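You operate a simulated robot arm through the tools that you are given. There is no shell and no other tool.

You run a simulated robot arm. Do the job below in one go: nothing can be reset, and whatever is moved stays where it is left.

JOB
Lock off the air and prove the line dead.
Fine: shut the lever, bleed to zero, padlock the lever, press TEST last; its orange pin must stay down.

It is judged by the outcome, as a careful person would: the job done as asked, and still so three seconds after it is handed in. It fails if anything else is knocked over, pushed out of place, dropped, spilled or broken.

ROBOT AND FRAMES
A 7-joint arm with a two-finger parallel gripper, fixed in place. Base frame: the origin is at the foot of the arm, x ahead of it, y to its left, z up. Lengths are in mm, angles in rad, forces in N, time in s.
Its first joint turns from -2.897 to 2.897 rad. Payload 4.4 kg.
The tool frame sits at the grasp point between the pads (the TCP): z along the fingers, y along the line on which they close. The tips reach 23 mm beyond it. Largest opening 94 mm; finger width 38, thickness 10; the body of the gripper, 54 by 96 mm, starts 39 mm behind the TCP.
Orientation is that of the tool frame in the base frame, as a unit quaternion [x, y, z, w]. With the fingers straight down and closing along the base's y, the tool's x points along the base's -x, its y along +y and its z along -z.

CONTROLS
- The arm moves only by the tool nudge_tool. Its arguments are lists of equal length, an entry for each row: "offset": the shift along the base's x, y, z in m, a list of three; "angular": the turn, a rotation vector about the base's x, y, z in rad, a list of three; "gripper": the closure, from 0 (fully open) to 1 (shut). In form: {"offset": [[tx, ty, tz], ...], "angular": [[ax, ay, az], ...], "gripper": [gripper, ...]}. A call has 1 to 20 rows; each row is the pose to reach, as a shift and turn from the pose commanded when the call began. A row lasts 0.2 s, in which the tool goes at most 50 mm and 0.15 rad; a call with a longer step from one row to the next is refused whole, and so is a gripper value outside its range. Where a pose cannot be reached the arm comes as near as it can. A force on the tool above 90 N (or 10 N above the force at the start of the call, whichever is more), or a blocked arm, ends the call early, and 0.2 s more pass. The fingers move at their own pace (about 72 mm/s each) and stop on an object; they squeeze with about 41 N. The grip force told is the motor's: it shows also when the fingers shut on nothing. Time passes only in rows, and 0.2 s behind the last, so rows that repeat a pose let the fingers close. The reply holds the time, the measured pose of the TCP, the force on the tool along the base axes, the opening and the grip force, in the units named above and with some noise, with the torque about the TCP (base axes, N m) and any sound that the robot's microphone picked up, and new pictures: "views" is both (left out), scene, wrist or none.
- Cameras (640 x 400 px; columns grow to the right, rows downward): "scene" is fixed at [48.5, 650.7, 1169.4]; the picture's right is [-0.52, -0.85, 0.00], its down [-0.17, 0.10, -0.98] and it looks along [0.84, -0.51, -0.20] (base axes); focal length 347 px, centre (320, 200). "wrist" rides on the gripper at [86, 16, -74] in the tool frame; the picture's right is [-0.18, 0.98, 0.00], its down [-0.58, -0.11, -0.81] and it looks along [-0.79, -0.15, 0.59] (tool axes); focal length 243 px, centre (320, 200). There is no depth. A picture from a camera that has moved, and an enlarged one, comes with that camera's place and axes in the base frame and with its lens.
- close_up(camera, box): a new picture of the part [left, top, right, bottom] of that camera's present view, enlarged. The clock stands still meanwhile.
- close_job(): hands the job in; it is judged then, once.

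Nothing tells you positions but the pictures and the camera data. Unless the task says otherwise, let go and move clear before handing in.

The tools are called after ">>>" as a command line: name --argument value ..., lists and objects as JSON in quotes. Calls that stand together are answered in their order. nudge_tool: Moves the arm, as the interface text tells. Its arguments: {"type":"object","properties":{"offset":{"type":"array","items":{"type":"array","items":{"type":"number"}}},"angular":{"type":"array","items":{"type":"array","items":{"type":"number"}}},"gripper":{"type":"array","items":{"type":"number"}},"views":{"type":"string","enum":["both","scene","wrist","none"]}},"required":["offset","angular","gripper"]} The other tools are called the same way: close_up (camera, box) takes an enlarged picture of a part of a camera's view; close_job () hands the job in.

At the start:

```text
t: 0.0
tool_pos: [712.8, -147.7, 1004.8]
tool_rot: [0.0, 1.0, 0.0, 0.001]
force: [0.0, 0.0, 0.2]
torque: [0.0, 0.0, -0.04]
gripper_width: 94.0
finger_force: 0.1
```

scene: 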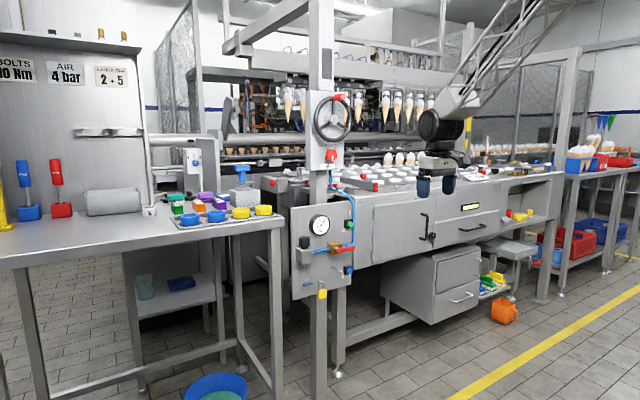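
wrist: 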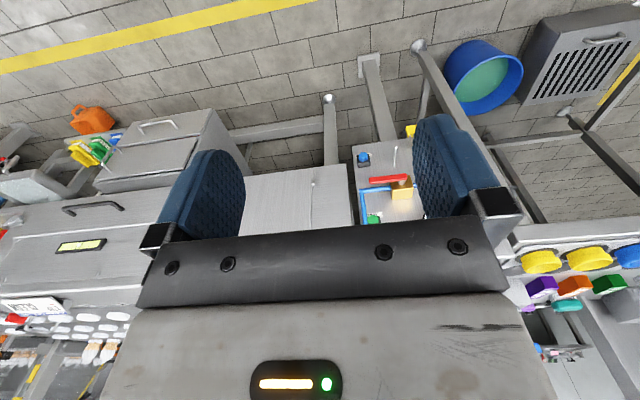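

I see an air panel with a gauge, blue/red lever parts and a yellow padlock near the post in the middle of the scene. I'll look closer before moving.

>>> close_up --camera "scene" --box '[270, 180, 380, 310]'

>>> close_up --camera "wrist" --box '[340, 120, 440, 230]'

>>> close_up --camera "scene" --box '[140, 140, 290, 235]'

>>> close_up --camera "scene" --box '[290, 70, 370, 200]'

```text
3.08 times, centred on (325, 245) of scene
camera zoom: at [48.5, 650.7, 1169.4], right [-0.52, -0.85, 0.0], down [-0.17, 0.1, -0.98], along [0.84, -0.51, -0.2], focal length 1068 px, centre (305, 62)
```

zoom: 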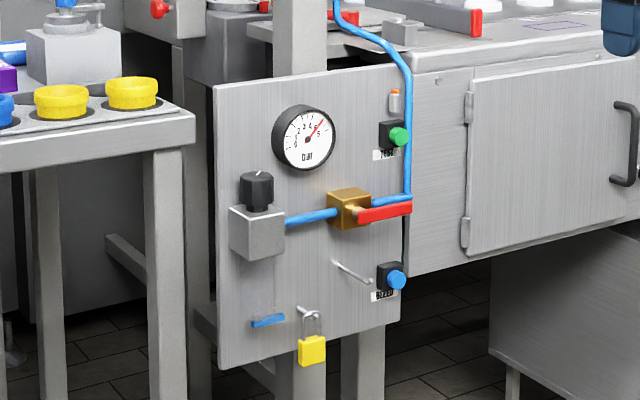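

```text
3.64 times, centred on (390, 175) of wrist
camera zoom: at [625.1, -133.5, 1079.1], right [0.18, 0.98, 0.0], down [0.58, -0.11, 0.81], along [0.79, -0.15, -0.59], focal length 882 px, centre (66, 291)
```

zoom: 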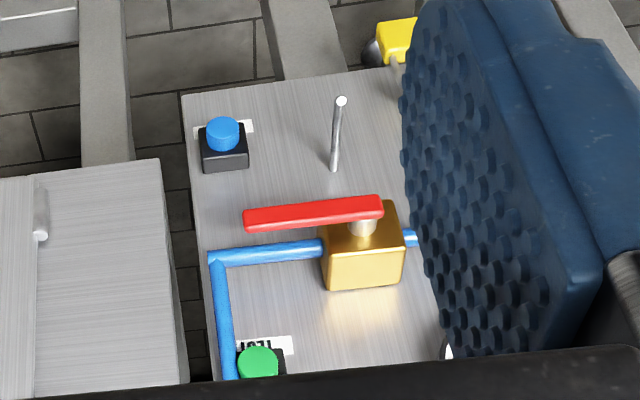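

```text
4.21 times, centred on (215, 188) of scene
camera zoom: at [48.5, 650.7, 1169.4], right [-0.52, -0.85, 0.0], down [-0.17, 0.1, -0.98], along [0.84, -0.51, -0.2], focal length 1462 px, centre (762, 253)
```

zoom: 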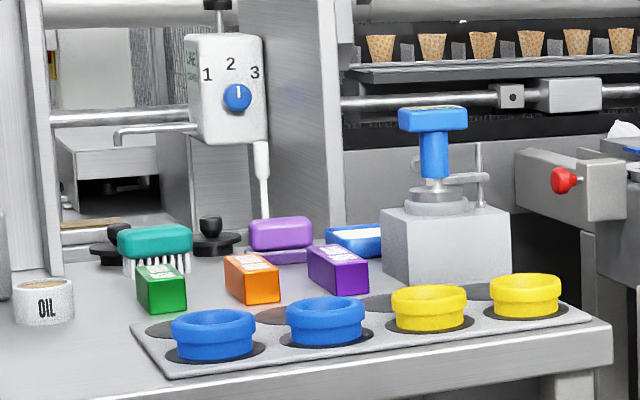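

```text
3.08 times, centred on (330, 135) of scene
camera zoom: at [48.5, 650.7, 1169.4], right [-0.52, -0.85, 0.0], down [-0.17, 0.1, -0.98], along [0.84, -0.51, -0.2], focal length 1068 px, centre (289, 400)
```

zoom: 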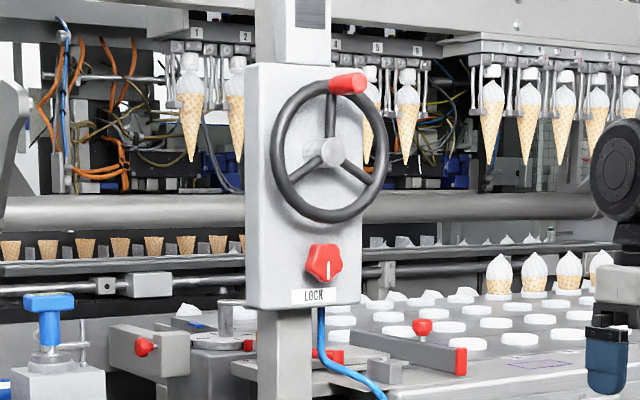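

The air panel faces the robot at roughly x≈1060, with a red lever on a brass valve, TEST (green) at top, BLEED (blue) below, a peg, and a padlock on a hook. I'll shift and tilt to get a clearer wrist view.

>>> nudge_tool --offset '[[-0.03, 0.03, -0.02], [-0.06, 0.06, -0.04], [-0.09, 0.09, -0.06], [-0.11, 0.12, -0.08], [-0.11, 0.14, -0.1], [-0.11, 0.15, -0.12]]' --angular '[[0, -0.1, 0], [0, -0.2, 0], [0, -0.3, 0], [0, -0.4, 0], [0, -0.5, 0], [0, -0.6, 0]]' --gripper '[0, 0, 0, 0, 0, 0]'

```text
t: 1.4
tool_pos: [601.4, 2.5, 885.2]
tool_rot: [0.001, 0.955, 0.0, 0.297]
force: [0.2, 0.1, -0.8]
torque: [-0.02, -0.04, 0.01]
gripper_width: 94.0
finger_force: 0.1
camera wrist: at [487.2, 18.8, 897.1], right [0.15, 0.98, 0.1], down [0.02, -0.11, 0.99], along [0.99, -0.15, -0.04], focal length 243 px, centre (320, 200)
```

scene: 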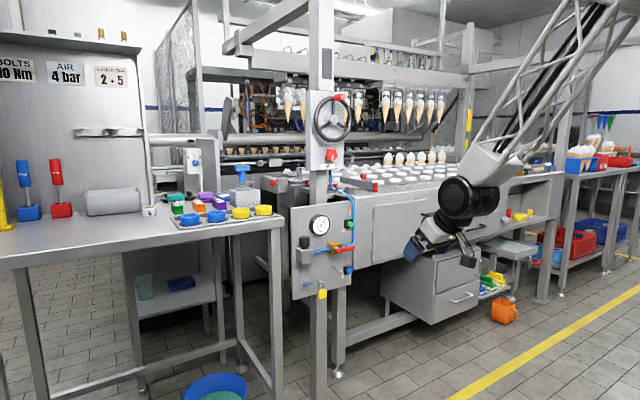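
wrist: 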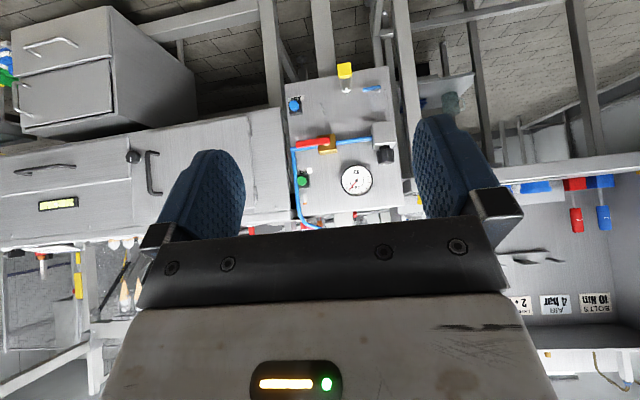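

>>> close_up --camera "wrist" --box '[270, 50, 430, 230]'

>>> close_up --camera "scene" --box '[300, 235, 360, 300]'

>>> close_up --camera "scene" --box '[320, 195, 360, 235]'

>>> close_up --camera "wrist" --box '[280, 55, 390, 125]'

```text
2.22 times, centred on (350, 140) of wrist
camera zoom: at [487.2, 18.8, 897.1], right [0.15, 0.98, 0.1], down [0.02, -0.11, 0.99], along [0.99, -0.15, -0.04], focal length 539 px, centre (253, 333)
```

zoom: 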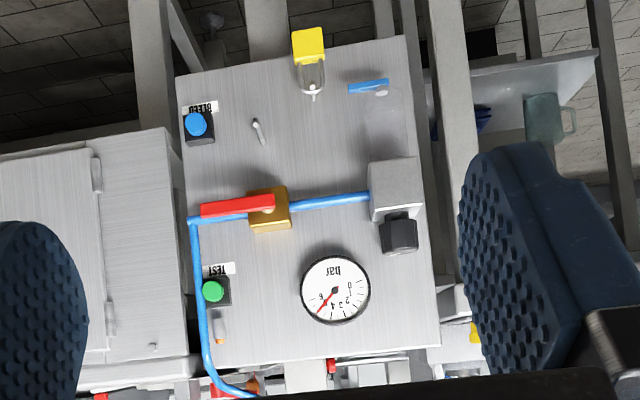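

```text
6.15 times, centred on (330, 268) of scene
camera zoom: at [48.5, 650.7, 1169.4], right [-0.52, -0.85, 0.0], down [-0.17, 0.1, -0.98], along [0.84, -0.51, -0.2], focal length 2137 px, centre (258, -215)
```

zoom: 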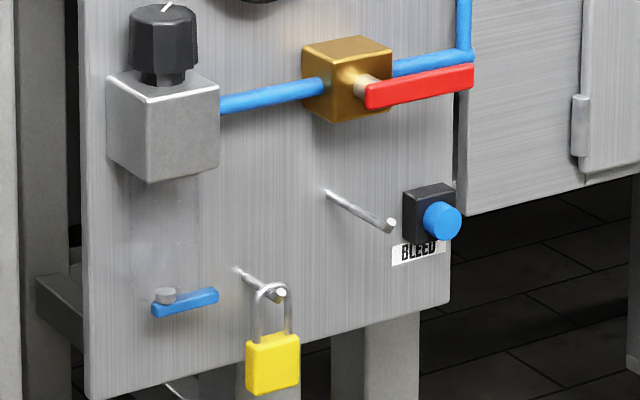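

```text
10.00 times, centred on (340, 215) of scene
camera zoom: at [48.5, 650.7, 1169.4], right [-0.52, -0.85, 0.0], down [-0.17, 0.1, -0.98], along [0.84, -0.51, -0.2], focal length 3472 px, centre (120, 50)
```

zoom: 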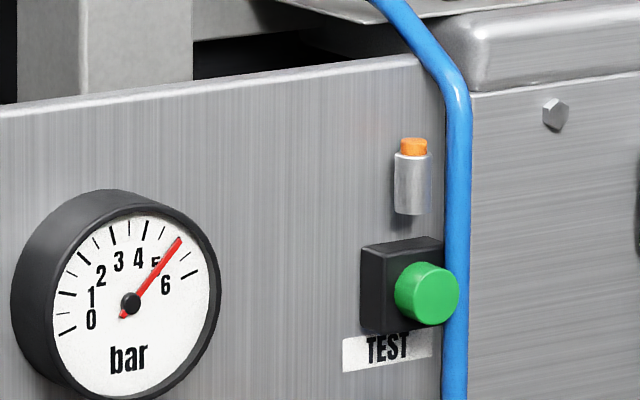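

```text
5.71 times, centred on (335, 90) of wrist
camera zoom: at [487.2, 18.8, 897.1], right [0.15, 0.98, 0.1], down [0.02, -0.11, 0.99], along [0.99, -0.15, -0.04], focal length 1386 px, centre (234, 829)
```

zoom: 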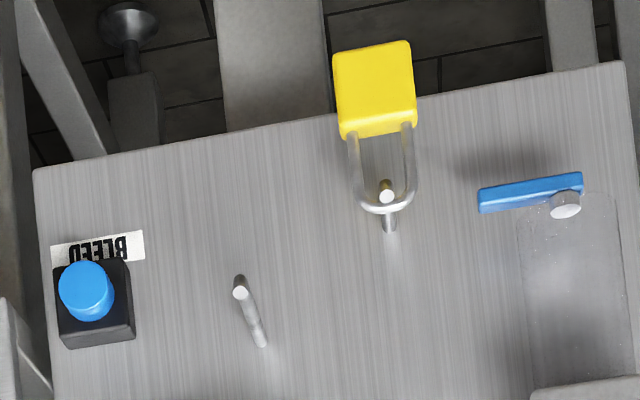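

The panel surface is at about x≈1086, the lever pivot about (1048,-38,742), and the peg about (1021..1086,-35,662). I'll move in for a closer look at the lever, peg and padlock.

>>> nudge_tool --offset '[[0.04, -0.005, -0.02], [0.08, -0.01, -0.04], [0.12, -0.015, -0.06], [0.16, -0.02, -0.08], [0.2, -0.025, -0.1], [0.23, -0.03, -0.12], [0.25, -0.03, -0.13]]' --angular '[[0, 0, 0], [0, 0, 0], [0, 0, 0], [0, 0, 0], [0, 0, 0], [0, 0, 0], [0, 0, 0]]' --gripper '[0, 0, 0, 0, 0, 0, 0]'

>>> close_up --camera "wrist" --box '[230, 0, 430, 230]'

```text
t: 3.0
tool_pos: [855.8, -29.7, 755.2]
tool_rot: [0.0, 0.955, 0.0, 0.296]
force: [0.6, -0.5, -0.5]
torque: [-0.01, 0.01, 0.0]
gripper_width: 93.6
finger_force: 0.1
camera wrist: at [741.1, -14.5, 767.3], right [0.15, 0.98, 0.1], down [0.02, -0.11, 0.99], along [0.99, -0.15, -0.04], focal length 243 px, centre (320, 200)
```

scene: 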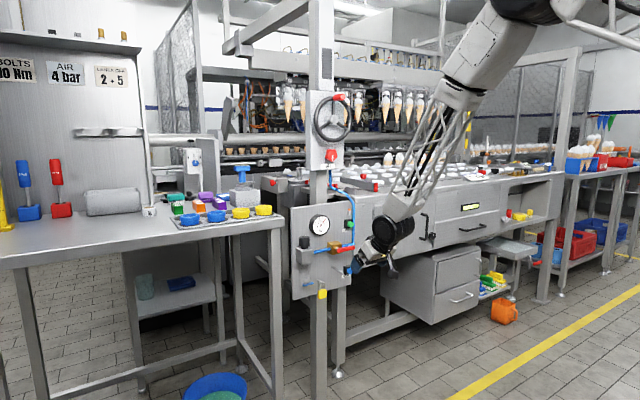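
wrist: 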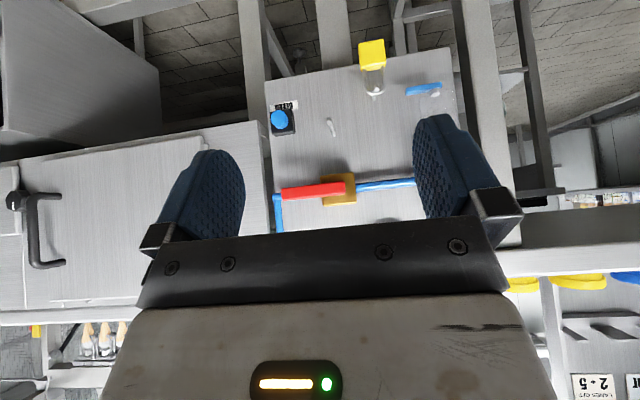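

```text
1.74 times, centred on (330, 115) of wrist
camera zoom: at [741.1, -14.5, 767.3], right [0.15, 0.98, 0.1], down [0.02, -0.11, 0.99], along [0.99, -0.15, -0.04], focal length 422 px, centre (303, 348)
```

zoom: 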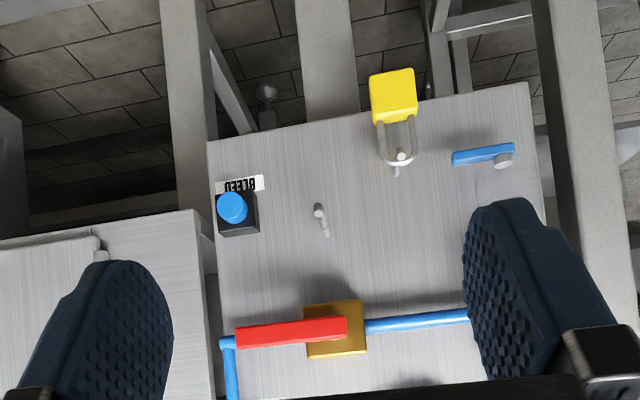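

>>> close_up --camera "wrist" --box '[260, 150, 380, 225]'

>>> close_up --camera "wrist" --box '[310, 30, 420, 140]'

>>> close_up --camera "scene" --box '[315, 235, 360, 265]'

>>> close_up --camera "scene" --box '[305, 265, 345, 305]'

```text
5.33 times, centred on (320, 188) of wrist
camera zoom: at [741.1, -14.5, 767.3], right [0.15, 0.98, 0.1], down [0.02, -0.11, 0.99], along [0.99, -0.15, -0.04], focal length 1294 px, centre (320, 267)
```

zoom: 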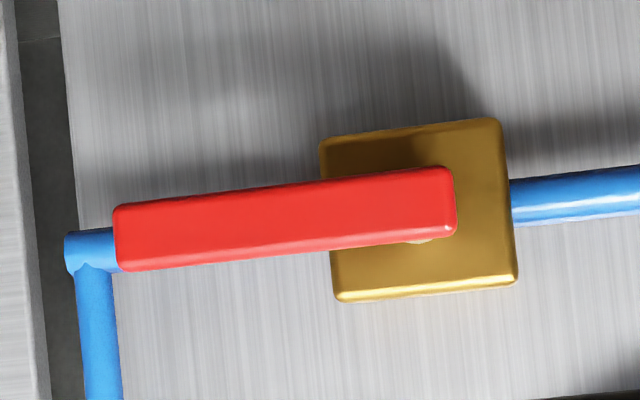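

```text
3.64 times, centred on (365, 85) of wrist
camera zoom: at [741.1, -14.5, 767.3], right [0.15, 0.98, 0.1], down [0.02, -0.11, 0.99], along [0.99, -0.15, -0.04], focal length 882 px, centre (156, 618)
```

zoom: 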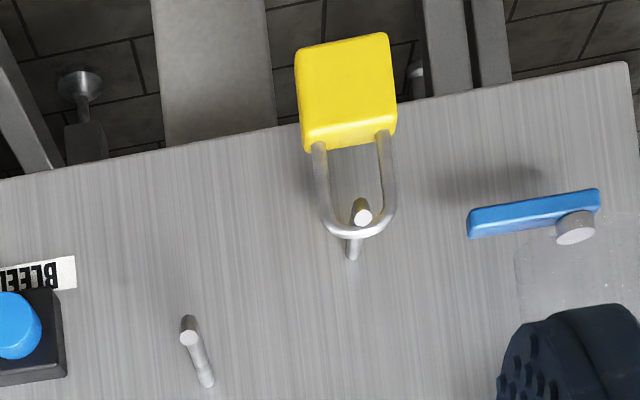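

```text
13.33 times, centred on (338, 250) of scene
camera zoom: at [48.5, 650.7, 1169.4], right [-0.52, -0.85, 0.0], down [-0.17, 0.1, -0.98], along [0.84, -0.51, -0.2], focal length 4630 px, centre (87, -467)
```

zoom: 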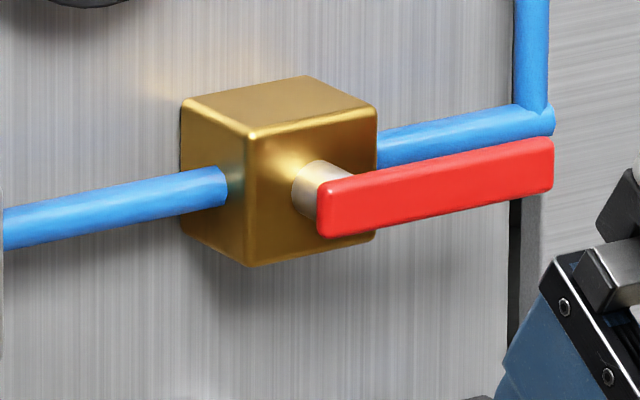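

```text
10.00 times, centred on (325, 285) of scene
camera zoom: at [48.5, 650.7, 1169.4], right [-0.52, -0.85, 0.0], down [-0.17, 0.1, -0.98], along [0.84, -0.51, -0.2], focal length 3472 px, centre (270, -650)
```

zoom: 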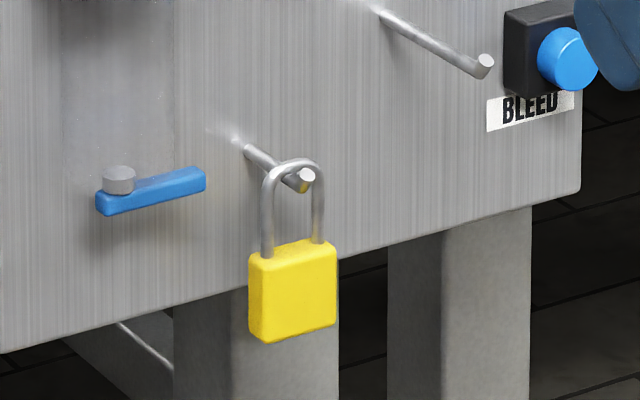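

The lever spans y≈-26…-106 at z≈744 with its front face at x≈1034; padlock body sits around (1055,25,583); BLEED at (1060,-107,636). Now I'll turn the tool to point straight at the panel (+x) with fingers shut, staying clear.

>>> nudge_tool --offset '[[0, 0, 0.01], [0, -0.01, 0.03], [0, -0.02, 0.05], [0, -0.03, 0.06], [0, -0.04, 0.07], [0, -0.05, 0.08], [0, -0.06, 0.08], [0, -0.06, 0.08], [0, -0.06, 0.08]]' --angular '[[0, -0.14, 0], [0, -0.28, 0], [0, -0.42, 0], [0, -0.56, 0], [0, -0.7, 0], [0, -0.84, 0], [0, -0.97, 0], [0, -0.97, 0], [0, -0.97, 0]]' --gripper '[1, 1, 1, 1, 1, 1, 1, 1, 1]'

```text
t: 5.0
tool_pos: [855.5, -89.5, 834.5]
tool_rot: [0.0, 0.707, 0.0, 0.707]
force: [-0.3, 0.0, 0.1]
torque: [-0.03, 0.02, 0.03]
gripper_width: 0.0
finger_force: 41.5
camera wrist: at [778.5, -73.3, 747.8], right [0.0, 0.98, 0.18], down [-0.81, -0.11, 0.58], along [0.59, -0.15, 0.79], focal length 243 px, centre (320, 200)
```

scene: 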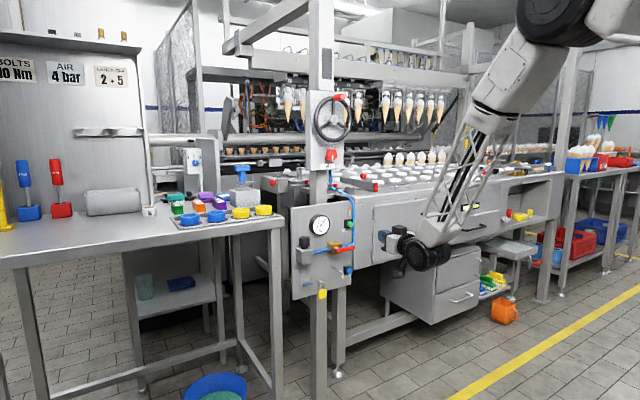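
wrist: 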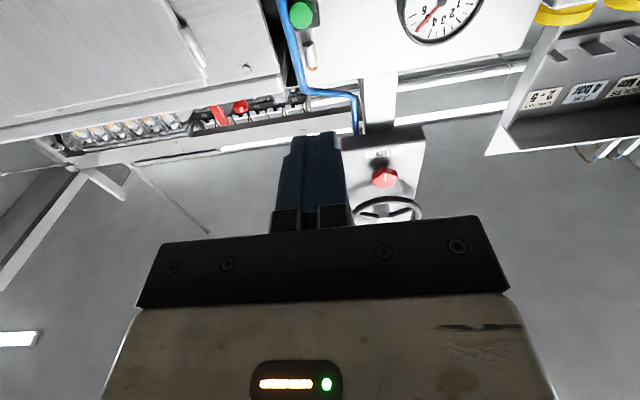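

The horizontal pose is reachable and the wrist is clear. I'll bring the closed fingers above the lever's free end (y≈-95, z≈785), with the tips just past the lever's plane.

>>> nudge_tool --offset '[[0.03, -0.005, -0.02], [0.07, -0.005, -0.04], [0.11, -0.005, -0.05], [0.14, -0.005, -0.05], [0.166, -0.005, -0.05], [0.166, -0.005, -0.05]]' --angular '[[0, 0, 0], [0, 0, 0], [0, 0, 0], [0, 0, 0], [0, 0, 0], [0, 0, 0]]' --gripper '[1, 1, 1, 1, 1, 1]'

>>> close_up --camera "scene" --box '[290, 200, 410, 300]'

>>> close_up --camera "wrist" --box '[240, 0, 440, 140]'

```text
t: 6.4
tool_pos: [1021.5, -96.1, 784.3]
tool_rot: [0.0, 0.707, 0.0, 0.707]
force: [-0.8, 0.2, -0.4]
torque: [0.01, 0.02, 0.0]
gripper_width: 0.2
finger_force: 40.9
camera wrist: at [945.5, -80.6, 698.3], right [0.0, 0.98, 0.18], down [-0.81, -0.11, 0.58], along [0.59, -0.15, 0.79], focal length 243 px, centre (320, 200)
```

scene: 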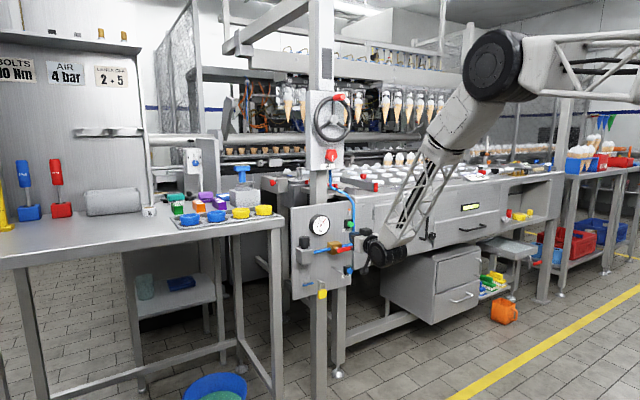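
wrist: 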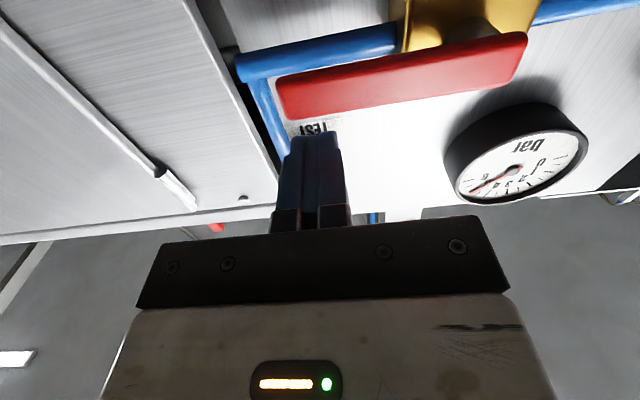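

```text
4.00 times, centred on (350, 250) of scene
camera zoom: at [48.5, 650.7, 1169.4], right [-0.52, -0.85, 0.0], down [-0.17, 0.1, -0.98], along [0.84, -0.51, -0.2], focal length 1389 px, centre (200, 0)
```

zoom: 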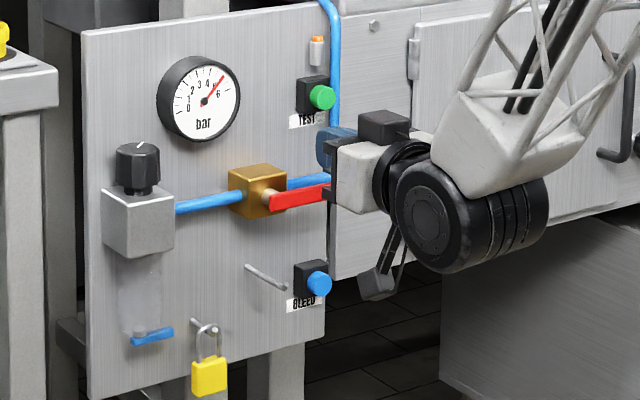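

```text
2.86 times, centred on (340, 70) of wrist
camera zoom: at [945.5, -80.6, 698.3], right [0.0, 0.98, 0.18], down [-0.81, -0.11, 0.58], along [0.59, -0.15, 0.79], focal length 693 px, centre (263, 571)
```

zoom: 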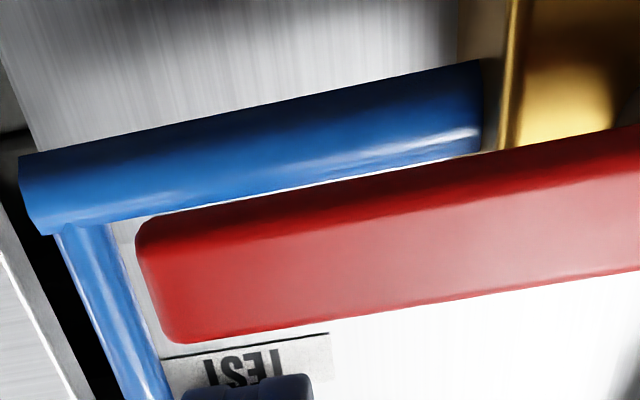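

The closed fingers sit right above the lever end. I'll now sweep the lever down along its arc to vertical.

>>> nudge_tool --offset '[[0, 0.001, -0.013], [0, -0.001, -0.024], [0, -0.002, -0.036], [0, -0.001, -0.049], [0, 0.001, -0.06], [0, 0.007, -0.067], [0, 0.013, -0.073], [0, 0.02, -0.078], [0, 0.027, -0.081], [0, 0.035, -0.084], [0, 0.043, -0.085], [0, 0.047, -0.085], [0, 0.047, -0.085]]' --angular '[[0, 0, 0], [0, 0, 0], [0, 0, 0], [0, 0, 0], [0, 0, 0], [0, 0, 0], [0, 0, 0], [0, 0, 0], [0, 0, 0], [0, 0, 0], [0, 0, 0], [0, 0, 0], [0, 0, 0]]' --gripper '[1, 1, 1, 1, 1, 1, 1, 1, 1, 1, 1, 1, 1]'

>>> close_up --camera "scene" --box '[290, 200, 410, 300]'

>>> close_up --camera "scene" --box '[320, 235, 365, 275]'

```text
t: 9.2
tool_pos: [1018.5, -51.5, 698.8]
tool_rot: [0.002, 0.708, -0.002, 0.707]
force: [0.5, -64.2, -6.2]
torque: [1.06, 0.12, -0.6]
gripper_width: 0.0
finger_force: 40.8
camera wrist: at [942.7, -35.3, 612.1], right [0.0, 0.98, 0.19], down [-0.81, -0.11, 0.58], along [0.59, -0.15, 0.79], focal length 243 px, centre (320, 200)
```

scene: 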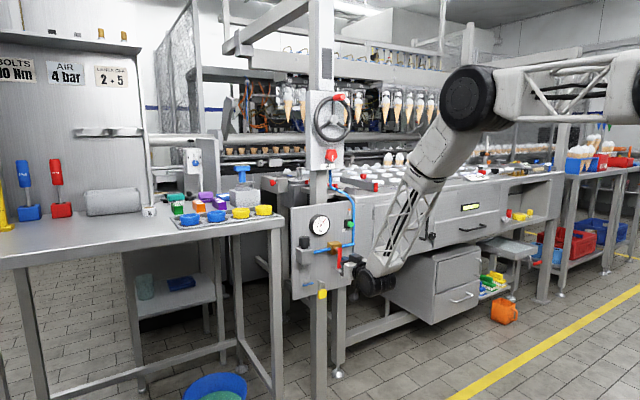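
wrist: 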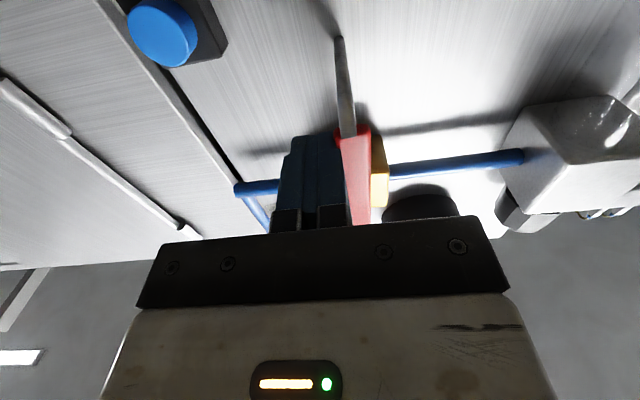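

```text
4.00 times, centred on (350, 250) of scene
camera zoom: at [48.5, 650.7, 1169.4], right [-0.52, -0.85, 0.0], down [-0.17, 0.1, -0.98], along [0.84, -0.51, -0.2], focal length 1389 px, centre (200, 0)
```

zoom: 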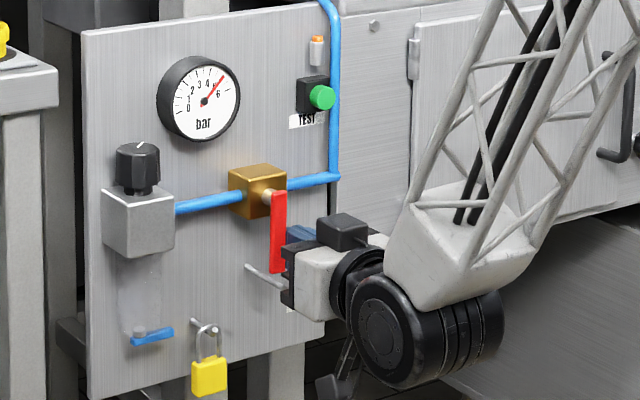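

```text
10.00 times, centred on (342, 255) of scene
camera zoom: at [48.5, 650.7, 1169.4], right [-0.52, -0.85, 0.0], down [-0.17, 0.1, -0.98], along [0.84, -0.51, -0.2], focal length 3472 px, centre (95, -350)
```

zoom: 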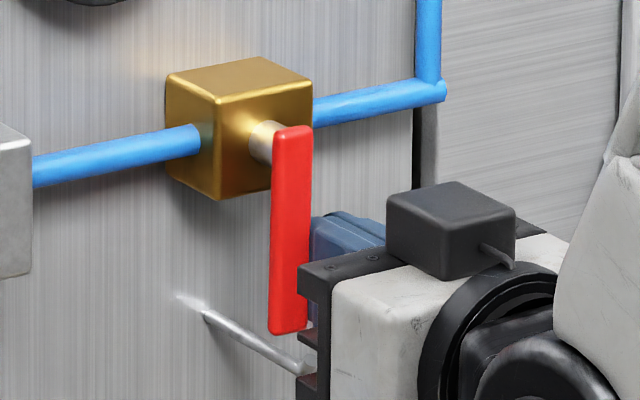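

The lever is down against its stop, its tip just above the peg. I'll back off and check that it stays, then line up with BLEED at about (y -107, z 636).

>>> nudge_tool --offset '[[0, -0.01, 0], [0, -0.025, 0], [-0.03, -0.035, 0], [-0.05, -0.045, -0.02], [-0.05, -0.056, -0.045], [-0.05, -0.056, -0.063], [-0.05, -0.056, -0.063]]' --angular '[[0, 0, 0], [0, 0, 0], [0, 0, 0], [0, 0, 0], [0, 0, 0], [0, 0, 0], [0, 0, 0]]' --gripper '[1, 1, 1, 1, 1, 1, 1]'

>>> close_up --camera "scene" --box '[290, 200, 410, 300]'

>>> close_up --camera "wrist" --box '[240, 0, 440, 140]'

```text
t: 10.8
tool_pos: [969.9, -103.0, 636.8]
tool_rot: [0.0, 0.707, 0.0, 0.707]
force: [-0.3, 0.2, -1.1]
torque: [0.01, -0.01, -0.02]
gripper_width: 0.0
finger_force: 41.0
camera wrist: at [893.8, -87.6, 550.1], right [0.0, 0.98, 0.18], down [-0.81, -0.11, 0.58], along [0.59, -0.15, 0.79], focal length 243 px, centre (320, 200)
```

scene: 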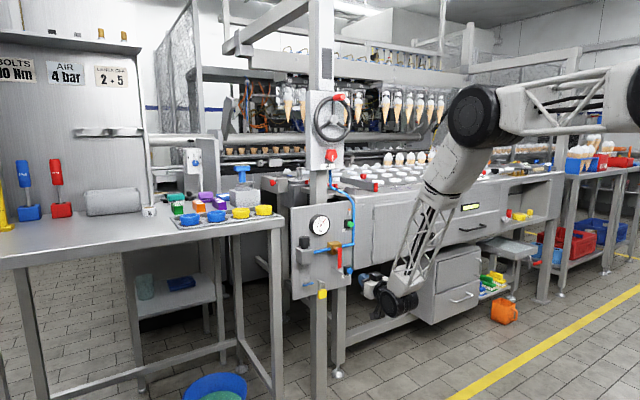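
wrist: 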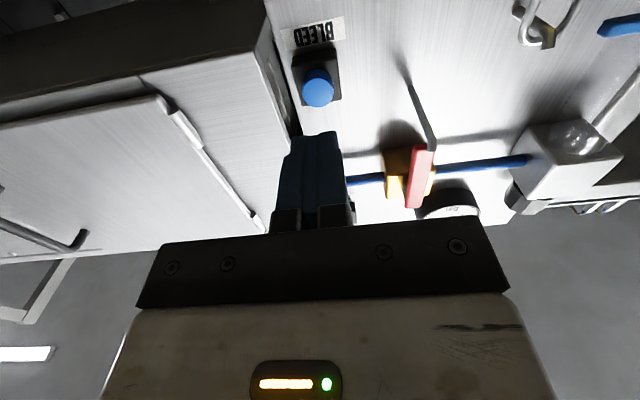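

```text
4.00 times, centred on (350, 250) of scene
camera zoom: at [48.5, 650.7, 1169.4], right [-0.52, -0.85, 0.0], down [-0.17, 0.1, -0.98], along [0.84, -0.51, -0.2], focal length 1389 px, centre (200, 0)
```

zoom: 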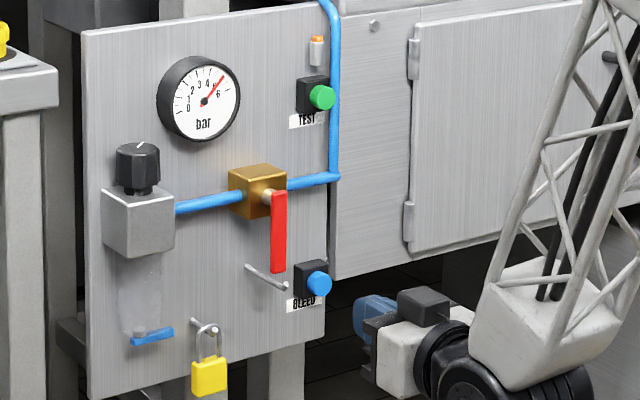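

```text
2.86 times, centred on (340, 70) of wrist
camera zoom: at [893.8, -87.6, 550.1], right [0.0, 0.98, 0.18], down [-0.81, -0.11, 0.58], along [0.59, -0.15, 0.79], focal length 693 px, centre (263, 571)
```

zoom: 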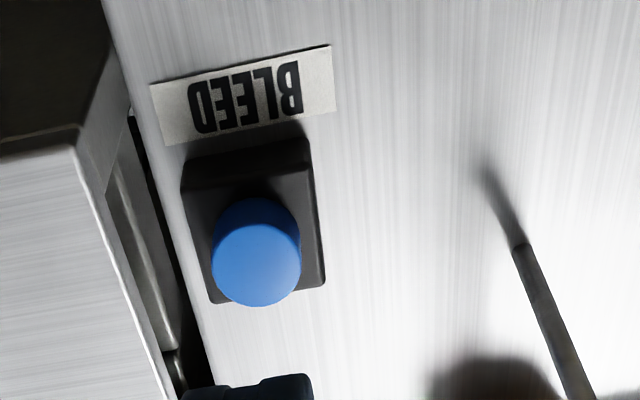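

The lever stays down, and the gauge still reads about 5 bar with air trapped. I'll press the BLEED button forward gently.

>>> nudge_tool --offset '[[0.03, -0.004, 0.002], [0.055, -0.004, 0.002], [0.062, -0.004, 0.002], [0.066, -0.004, 0.002], [0.069, -0.004, 0.002], [0.072, -0.004, 0.002], [0.075, -0.004, 0.002], [0.075, -0.004, 0.002], [0.075, -0.004, 0.002]]' --angular '[[0, 0, 0], [0, 0, 0], [0, 0, 0], [0, 0, 0], [0, 0, 0], [0, 0, 0], [0, 0, 0], [0, 0, 0], [0, 0, 0]]' --gripper '[1, 1, 1, 1, 1, 1, 1, 1, 1]'

>>> close_up --camera "scene" --box '[290, 200, 410, 300]'

>>> close_up --camera "wrist" --box '[240, 0, 440, 140]'

```text
t: 12.4
tool_pos: [1040.0, -108.1, 637.7]
tool_rot: [0.001, 0.708, 0.0, 0.707]
force: [-34.4, 1.5, 15.9]
torque: [0.02, -0.49, 0.09]
gripper_width: 0.2
finger_force: 41.3
heard: click
stopped in row 8: the force on the tool passed its limit at 110 N (the readings are from after the stop); the commanded pose is now the measured one
camera wrist: at [964.8, -92.2, 551.2], right [0.0, 0.98, 0.18], down [-0.81, -0.11, 0.58], along [0.59, -0.15, 0.79], focal length 243 px, centre (320, 200)
```

scene: 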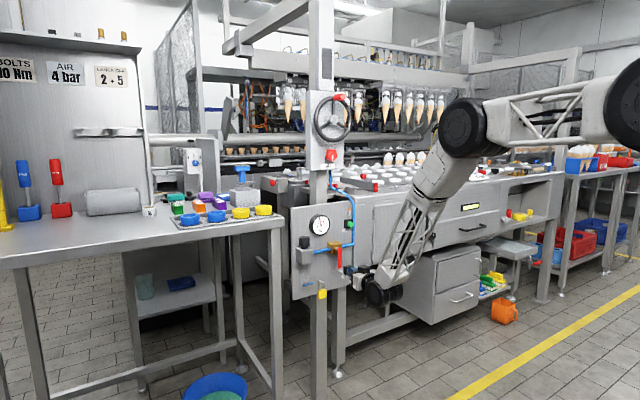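
wrist: 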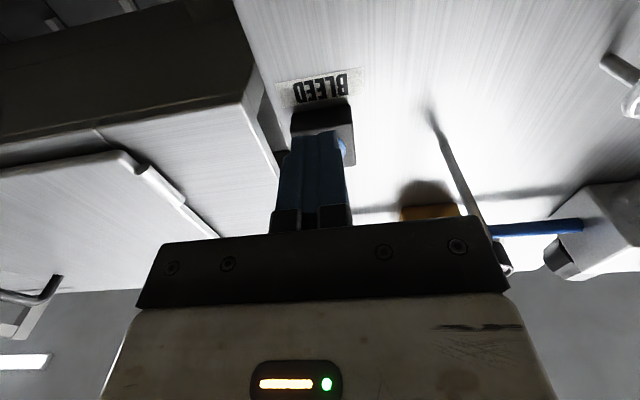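

```text
4.00 times, centred on (350, 250) of scene
camera zoom: at [48.5, 650.7, 1169.4], right [-0.52, -0.85, 0.0], down [-0.17, 0.1, -0.98], along [0.84, -0.51, -0.2], focal length 1389 px, centre (200, 0)
```

zoom: 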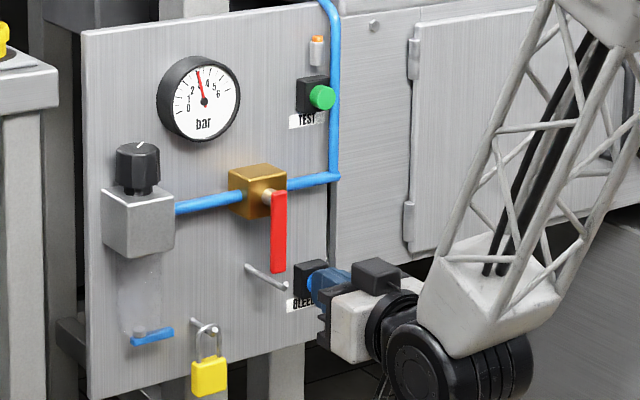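

```text
2.86 times, centred on (340, 70) of wrist
camera zoom: at [964.8, -92.2, 551.2], right [0.0, 0.98, 0.18], down [-0.81, -0.11, 0.58], along [0.59, -0.15, 0.79], focal length 693 px, centre (263, 571)
```

zoom: 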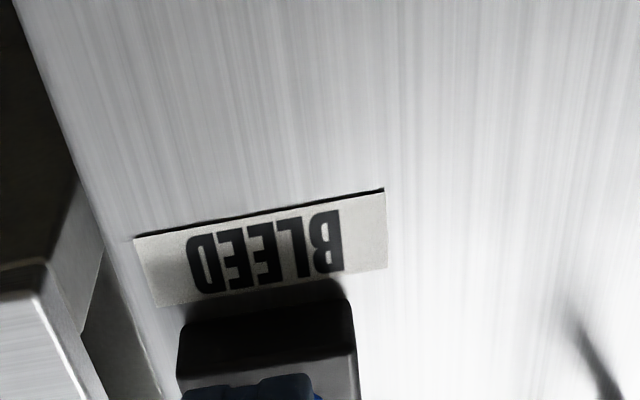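

BLEED clicked and the gauge is dropping (about 3 bar). I'll keep holding it.

>>> nudge_tool --offset '[[0.0005, 0, 0], [0.0005, 0, 0], [0.0005, 0, 0], [0.0005, 0, 0], [0.0005, 0, 0], [0.0005, 0, 0], [0.0005, 0, 0], [0.0005, 0, 0]]' --angular '[[0, 0, 0], [0, 0, 0], [0, 0, 0], [0, 0, 0], [0, 0, 0], [0, 0, 0], [0, 0, 0], [0, 0, 0]]' --gripper '[1, 1, 1, 1, 1, 1, 1, 1]' --views "none"

>>> close_up --camera "scene" --box '[290, 200, 410, 300]'

```text
t: 13.6
tool_pos: [1039.8, -107.2, 637.8]
tool_rot: [0.001, 0.708, 0.0, 0.706]
force: [-34.0, 2.3, 17.6]
torque: [0.07, -0.48, 0.09]
gripper_width: 0.0
finger_force: 40.9
stopped in row 5: the force on the tool passed its limit at 91 N (the readings are from after the stop); the commanded pose is now the measured one
```

```text
4.00 times, centred on (350, 250) of scene
camera zoom: at [48.5, 650.7, 1169.4], right [-0.52, -0.85, 0.0], down [-0.17, 0.1, -0.98], along [0.84, -0.51, -0.2], focal length 1389 px, centre (200, 0)
```

zoom: 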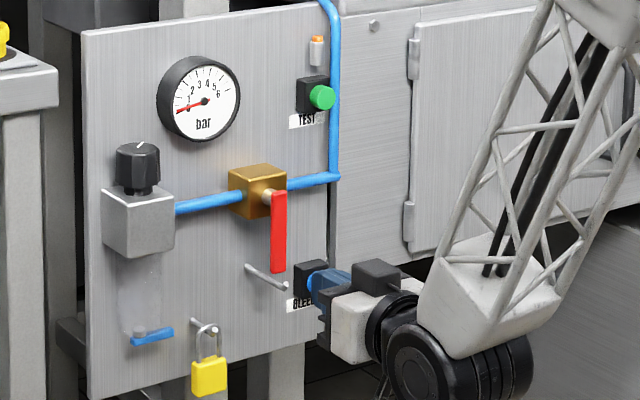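

>>> nudge_tool --offset '[[0, 0, 0], [0, 0, 0], [0, 0, 0], [0, 0, 0], [0, 0, 0], [0, 0, 0], [0, 0, 0], [0, 0, 0]]' --angular '[[0, 0, 0], [0, 0, 0], [0, 0, 0], [0, 0, 0], [0, 0, 0], [0, 0, 0], [0, 0, 0], [0, 0, 0]]' --gripper '[1, 1, 1, 1, 1, 1, 1, 1]' --views "none"

>>> close_up --camera "scene" --box '[305, 210, 335, 240]'

```text
t: 15.4
tool_pos: [1041.3, -108.1, 637.2]
tool_rot: [0.001, 0.708, 0.0, 0.706]
force: [-34.9, -3.4, 5.0]
torque: [0.02, -0.23, -0.04]
gripper_width: 0.3
finger_force: 40.8
```

```text
13.33 times, centred on (320, 225) of scene
camera zoom: at [48.5, 650.7, 1169.4], right [-0.52, -0.85, 0.0], down [-0.17, 0.1, -0.98], along [0.84, -0.51, -0.2], focal length 4630 px, centre (320, -133)
```

zoom: 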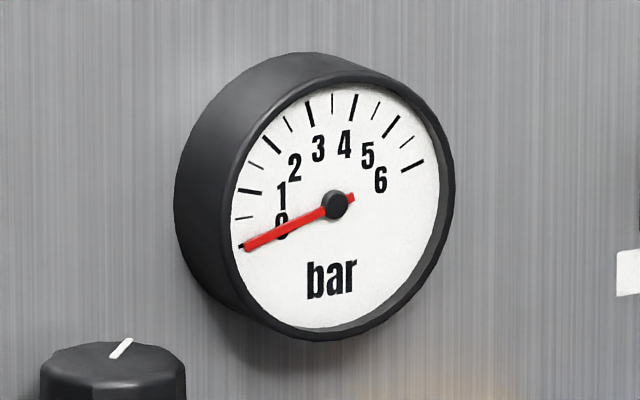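

The gauge reads zero. I'll release BLEED, back away, open the fingers and line up in front of the padlock at about (y 25, z 583).

>>> nudge_tool --offset '[[-0.02, 0, 0], [-0.06, 0, 0], [-0.09, 0.02, -0.01], [-0.1, 0.06, -0.02], [-0.1, 0.1, -0.035], [-0.1, 0.133, -0.054], [-0.1, 0.133, -0.054]]' --angular '[[0, 0, 0], [0, 0, 0], [0, 0, 0], [0, 0, 0], [0, 0, 0], [0, 0, 0], [0, 0, 0]]' --gripper '[1, 1, 0.8, 0.6, 0.4, 0.36, 0.36]'

>>> close_up --camera "scene" --box '[290, 200, 410, 300]'

>>> close_up --camera "wrist" --box '[240, 0, 440, 140]'

```text
t: 17.0
tool_pos: [941.0, 25.2, 582.8]
tool_rot: [0.0, 0.707, 0.0, 0.707]
force: [-0.3, 0.0, -0.5]
torque: [-0.03, 0.0, -0.01]
gripper_width: 60.2
finger_force: 0.0
camera wrist: at [865.3, 41.5, 495.7], right [0.0, 0.98, 0.18], down [-0.81, -0.11, 0.58], along [0.59, -0.15, 0.79], focal length 243 px, centre (320, 200)
```

scene: 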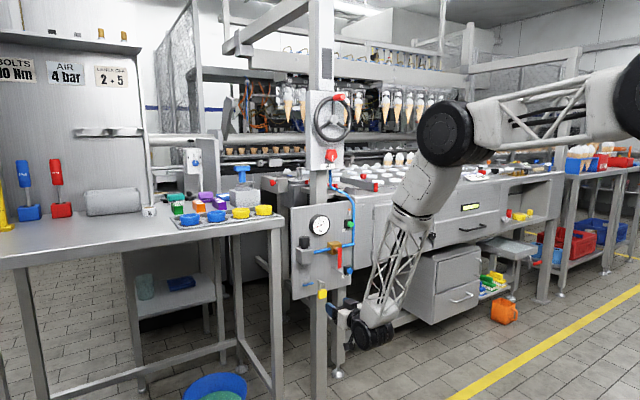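
wrist: 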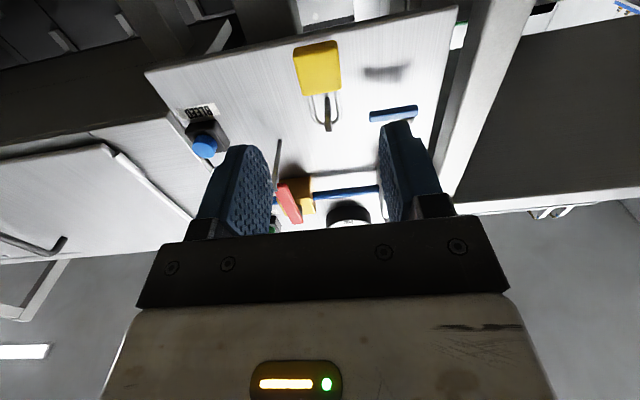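

```text
4.00 times, centred on (350, 250) of scene
camera zoom: at [48.5, 650.7, 1169.4], right [-0.52, -0.85, 0.0], down [-0.17, 0.1, -0.98], along [0.84, -0.51, -0.2], focal length 1389 px, centre (200, 0)
```

zoom: 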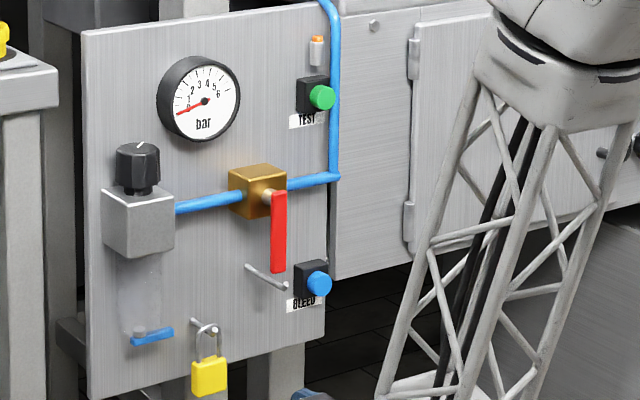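

```text
2.86 times, centred on (340, 70) of wrist
camera zoom: at [865.3, 41.5, 495.7], right [0.0, 0.98, 0.18], down [-0.81, -0.11, 0.58], along [0.59, -0.15, 0.79], focal length 693 px, centre (263, 571)
```

zoom: 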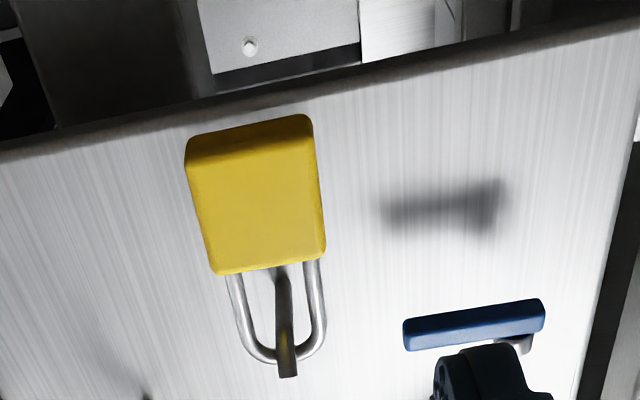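

The gauge holds at zero, and the gripper is centred on the padlock body (front face ≈1042, z 568–596). I'll advance and grip it.

>>> nudge_tool --offset '[[0.04, 0, 0], [0.075, 0, 0], [0.095, 0, 0], [0.106, 0, 0], [0.106, 0, 0], [0.106, 0, 0], [0.106, 0, 0]]' --angular '[[0, 0, 0], [0, 0, 0], [0, 0, 0], [0, 0, 0], [0, 0, 0], [0, 0, 0], [0, 0, 0]]' --gripper '[0.36, 0.36, 0.36, 0.36, 0.36, 0.36, 0.36]'

>>> close_up --camera "scene" --box '[300, 240, 372, 300]'

>>> close_up --camera "wrist" --box '[240, 60, 440, 230]'

```text
t: 18.6
tool_pos: [1047.7, 24.2, 584.6]
tool_rot: [0.001, 0.707, 0.0, 0.707]
force: [0.3, 0.6, 0.7]
torque: [0.0, 0.01, 0.0]
gripper_width: 59.9
finger_force: 0.1
camera wrist: at [970.7, 40.1, 497.8], right [0.0, 0.98, 0.18], down [-0.81, -0.11, 0.58], along [0.59, -0.15, 0.79], focal length 243 px, centre (320, 200)
```

scene: 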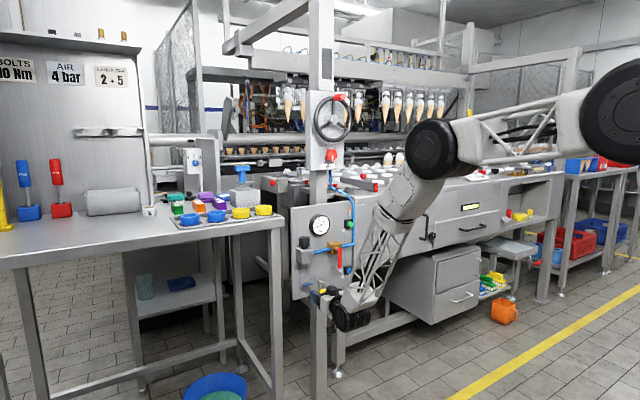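
wrist: 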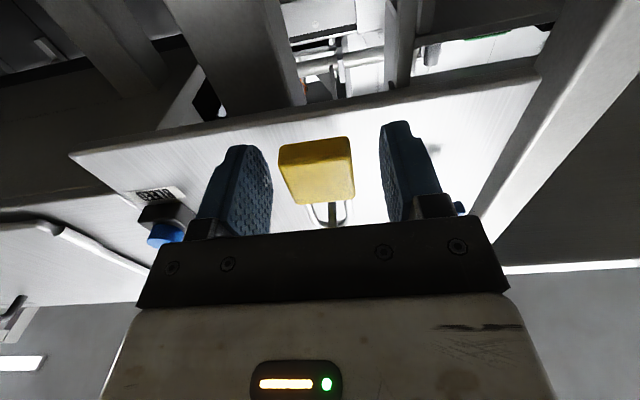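

```text
6.67 times, centred on (336, 270) of scene
camera zoom: at [48.5, 650.7, 1169.4], right [-0.52, -0.85, 0.0], down [-0.17, 0.1, -0.98], along [0.84, -0.51, -0.2], focal length 2315 px, centre (213, -267)
```

zoom: 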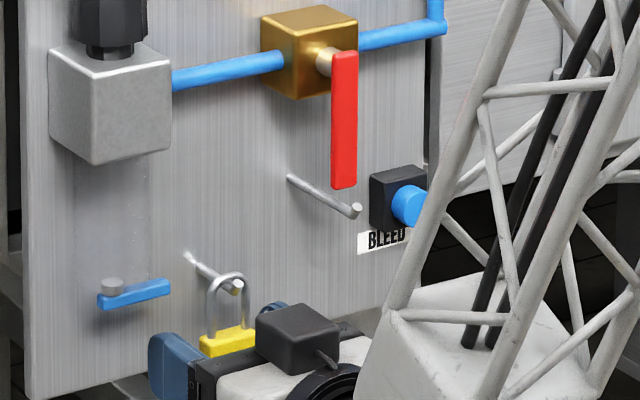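

```text
2.35 times, centred on (340, 145) of wrist
camera zoom: at [970.7, 40.1, 497.8], right [0.0, 0.98, 0.18], down [-0.81, -0.11, 0.58], along [0.59, -0.15, 0.79], focal length 571 px, centre (273, 329)
```

zoom: 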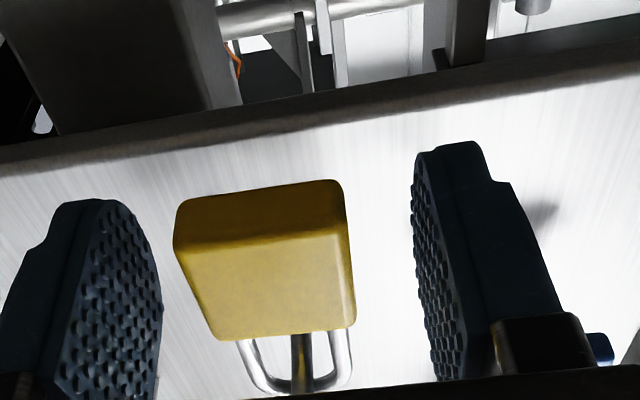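

The fingers straddle the padlock body, well centred. Closing now.

>>> nudge_tool --offset '[[0, 0.001, 0], [0, 0.001, 0], [0, 0.001, 0], [0, 0.001, 0], [0, 0.001, 0]]' --angular '[[0, 0, 0], [0, 0, 0], [0, 0, 0], [0, 0, 0], [0, 0, 0]]' --gripper '[0.5, 0.6, 1, 1, 1]'

>>> close_up --camera "scene" --box '[310, 245, 358, 300]'

>>> close_up --camera "wrist" --box '[240, 60, 440, 230]'

```text
t: 19.8
tool_pos: [1048.0, 26.6, 584.3]
tool_rot: [0.0, 0.708, 0.0, 0.706]
force: [0.5, -0.1, 0.7]
torque: [-0.02, -0.01, 0.0]
gripper_width: 31.3
finger_force: 41.2
camera wrist: at [970.4, 41.8, 496.9], right [0.0, 0.98, 0.18], down [-0.81, -0.11, 0.58], along [0.59, -0.15, 0.79], focal length 243 px, centre (320, 200)
```

scene: 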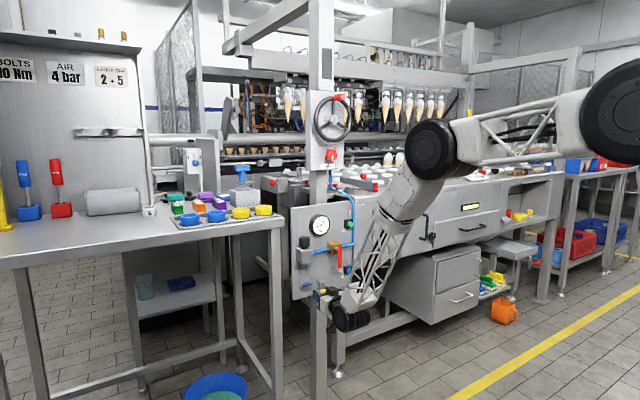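
wrist: 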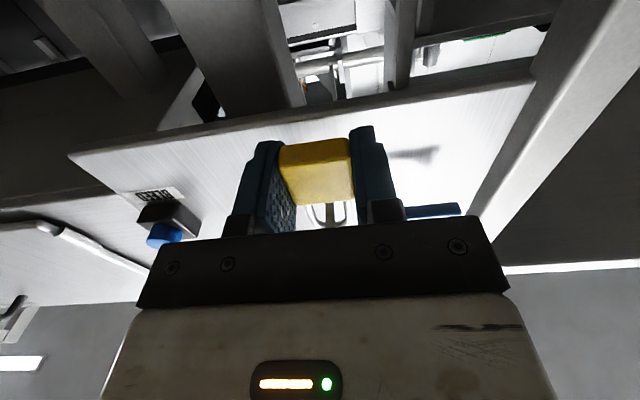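

```text
7.27 times, centred on (334, 272) of scene
camera zoom: at [48.5, 650.7, 1169.4], right [-0.52, -0.85, 0.0], down [-0.17, 0.1, -0.98], along [0.84, -0.51, -0.2], focal length 2526 px, centre (218, -327)
```

zoom: 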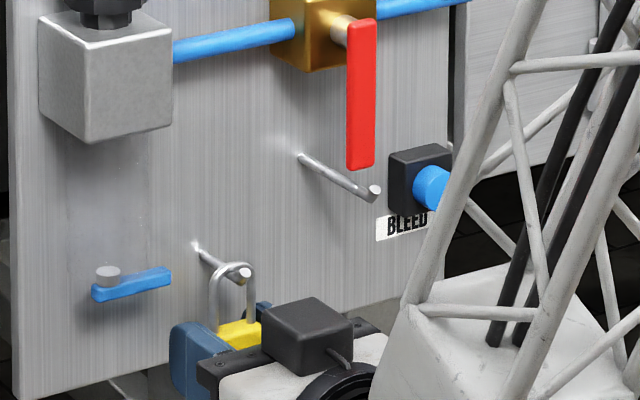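

```text
2.35 times, centred on (340, 145) of wrist
camera zoom: at [970.4, 41.8, 496.9], right [0.0, 0.98, 0.18], down [-0.81, -0.11, 0.58], along [0.59, -0.15, 0.79], focal length 571 px, centre (273, 329)
```

zoom: 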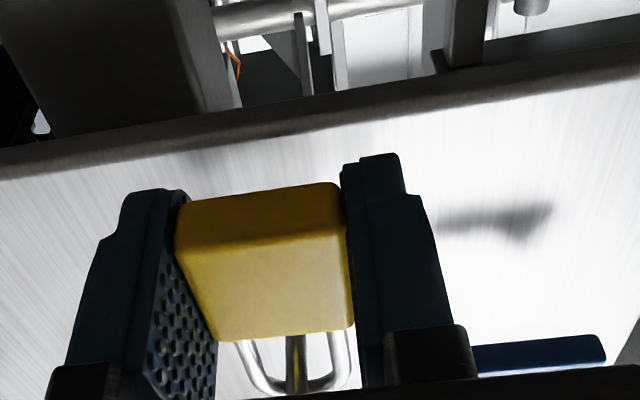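

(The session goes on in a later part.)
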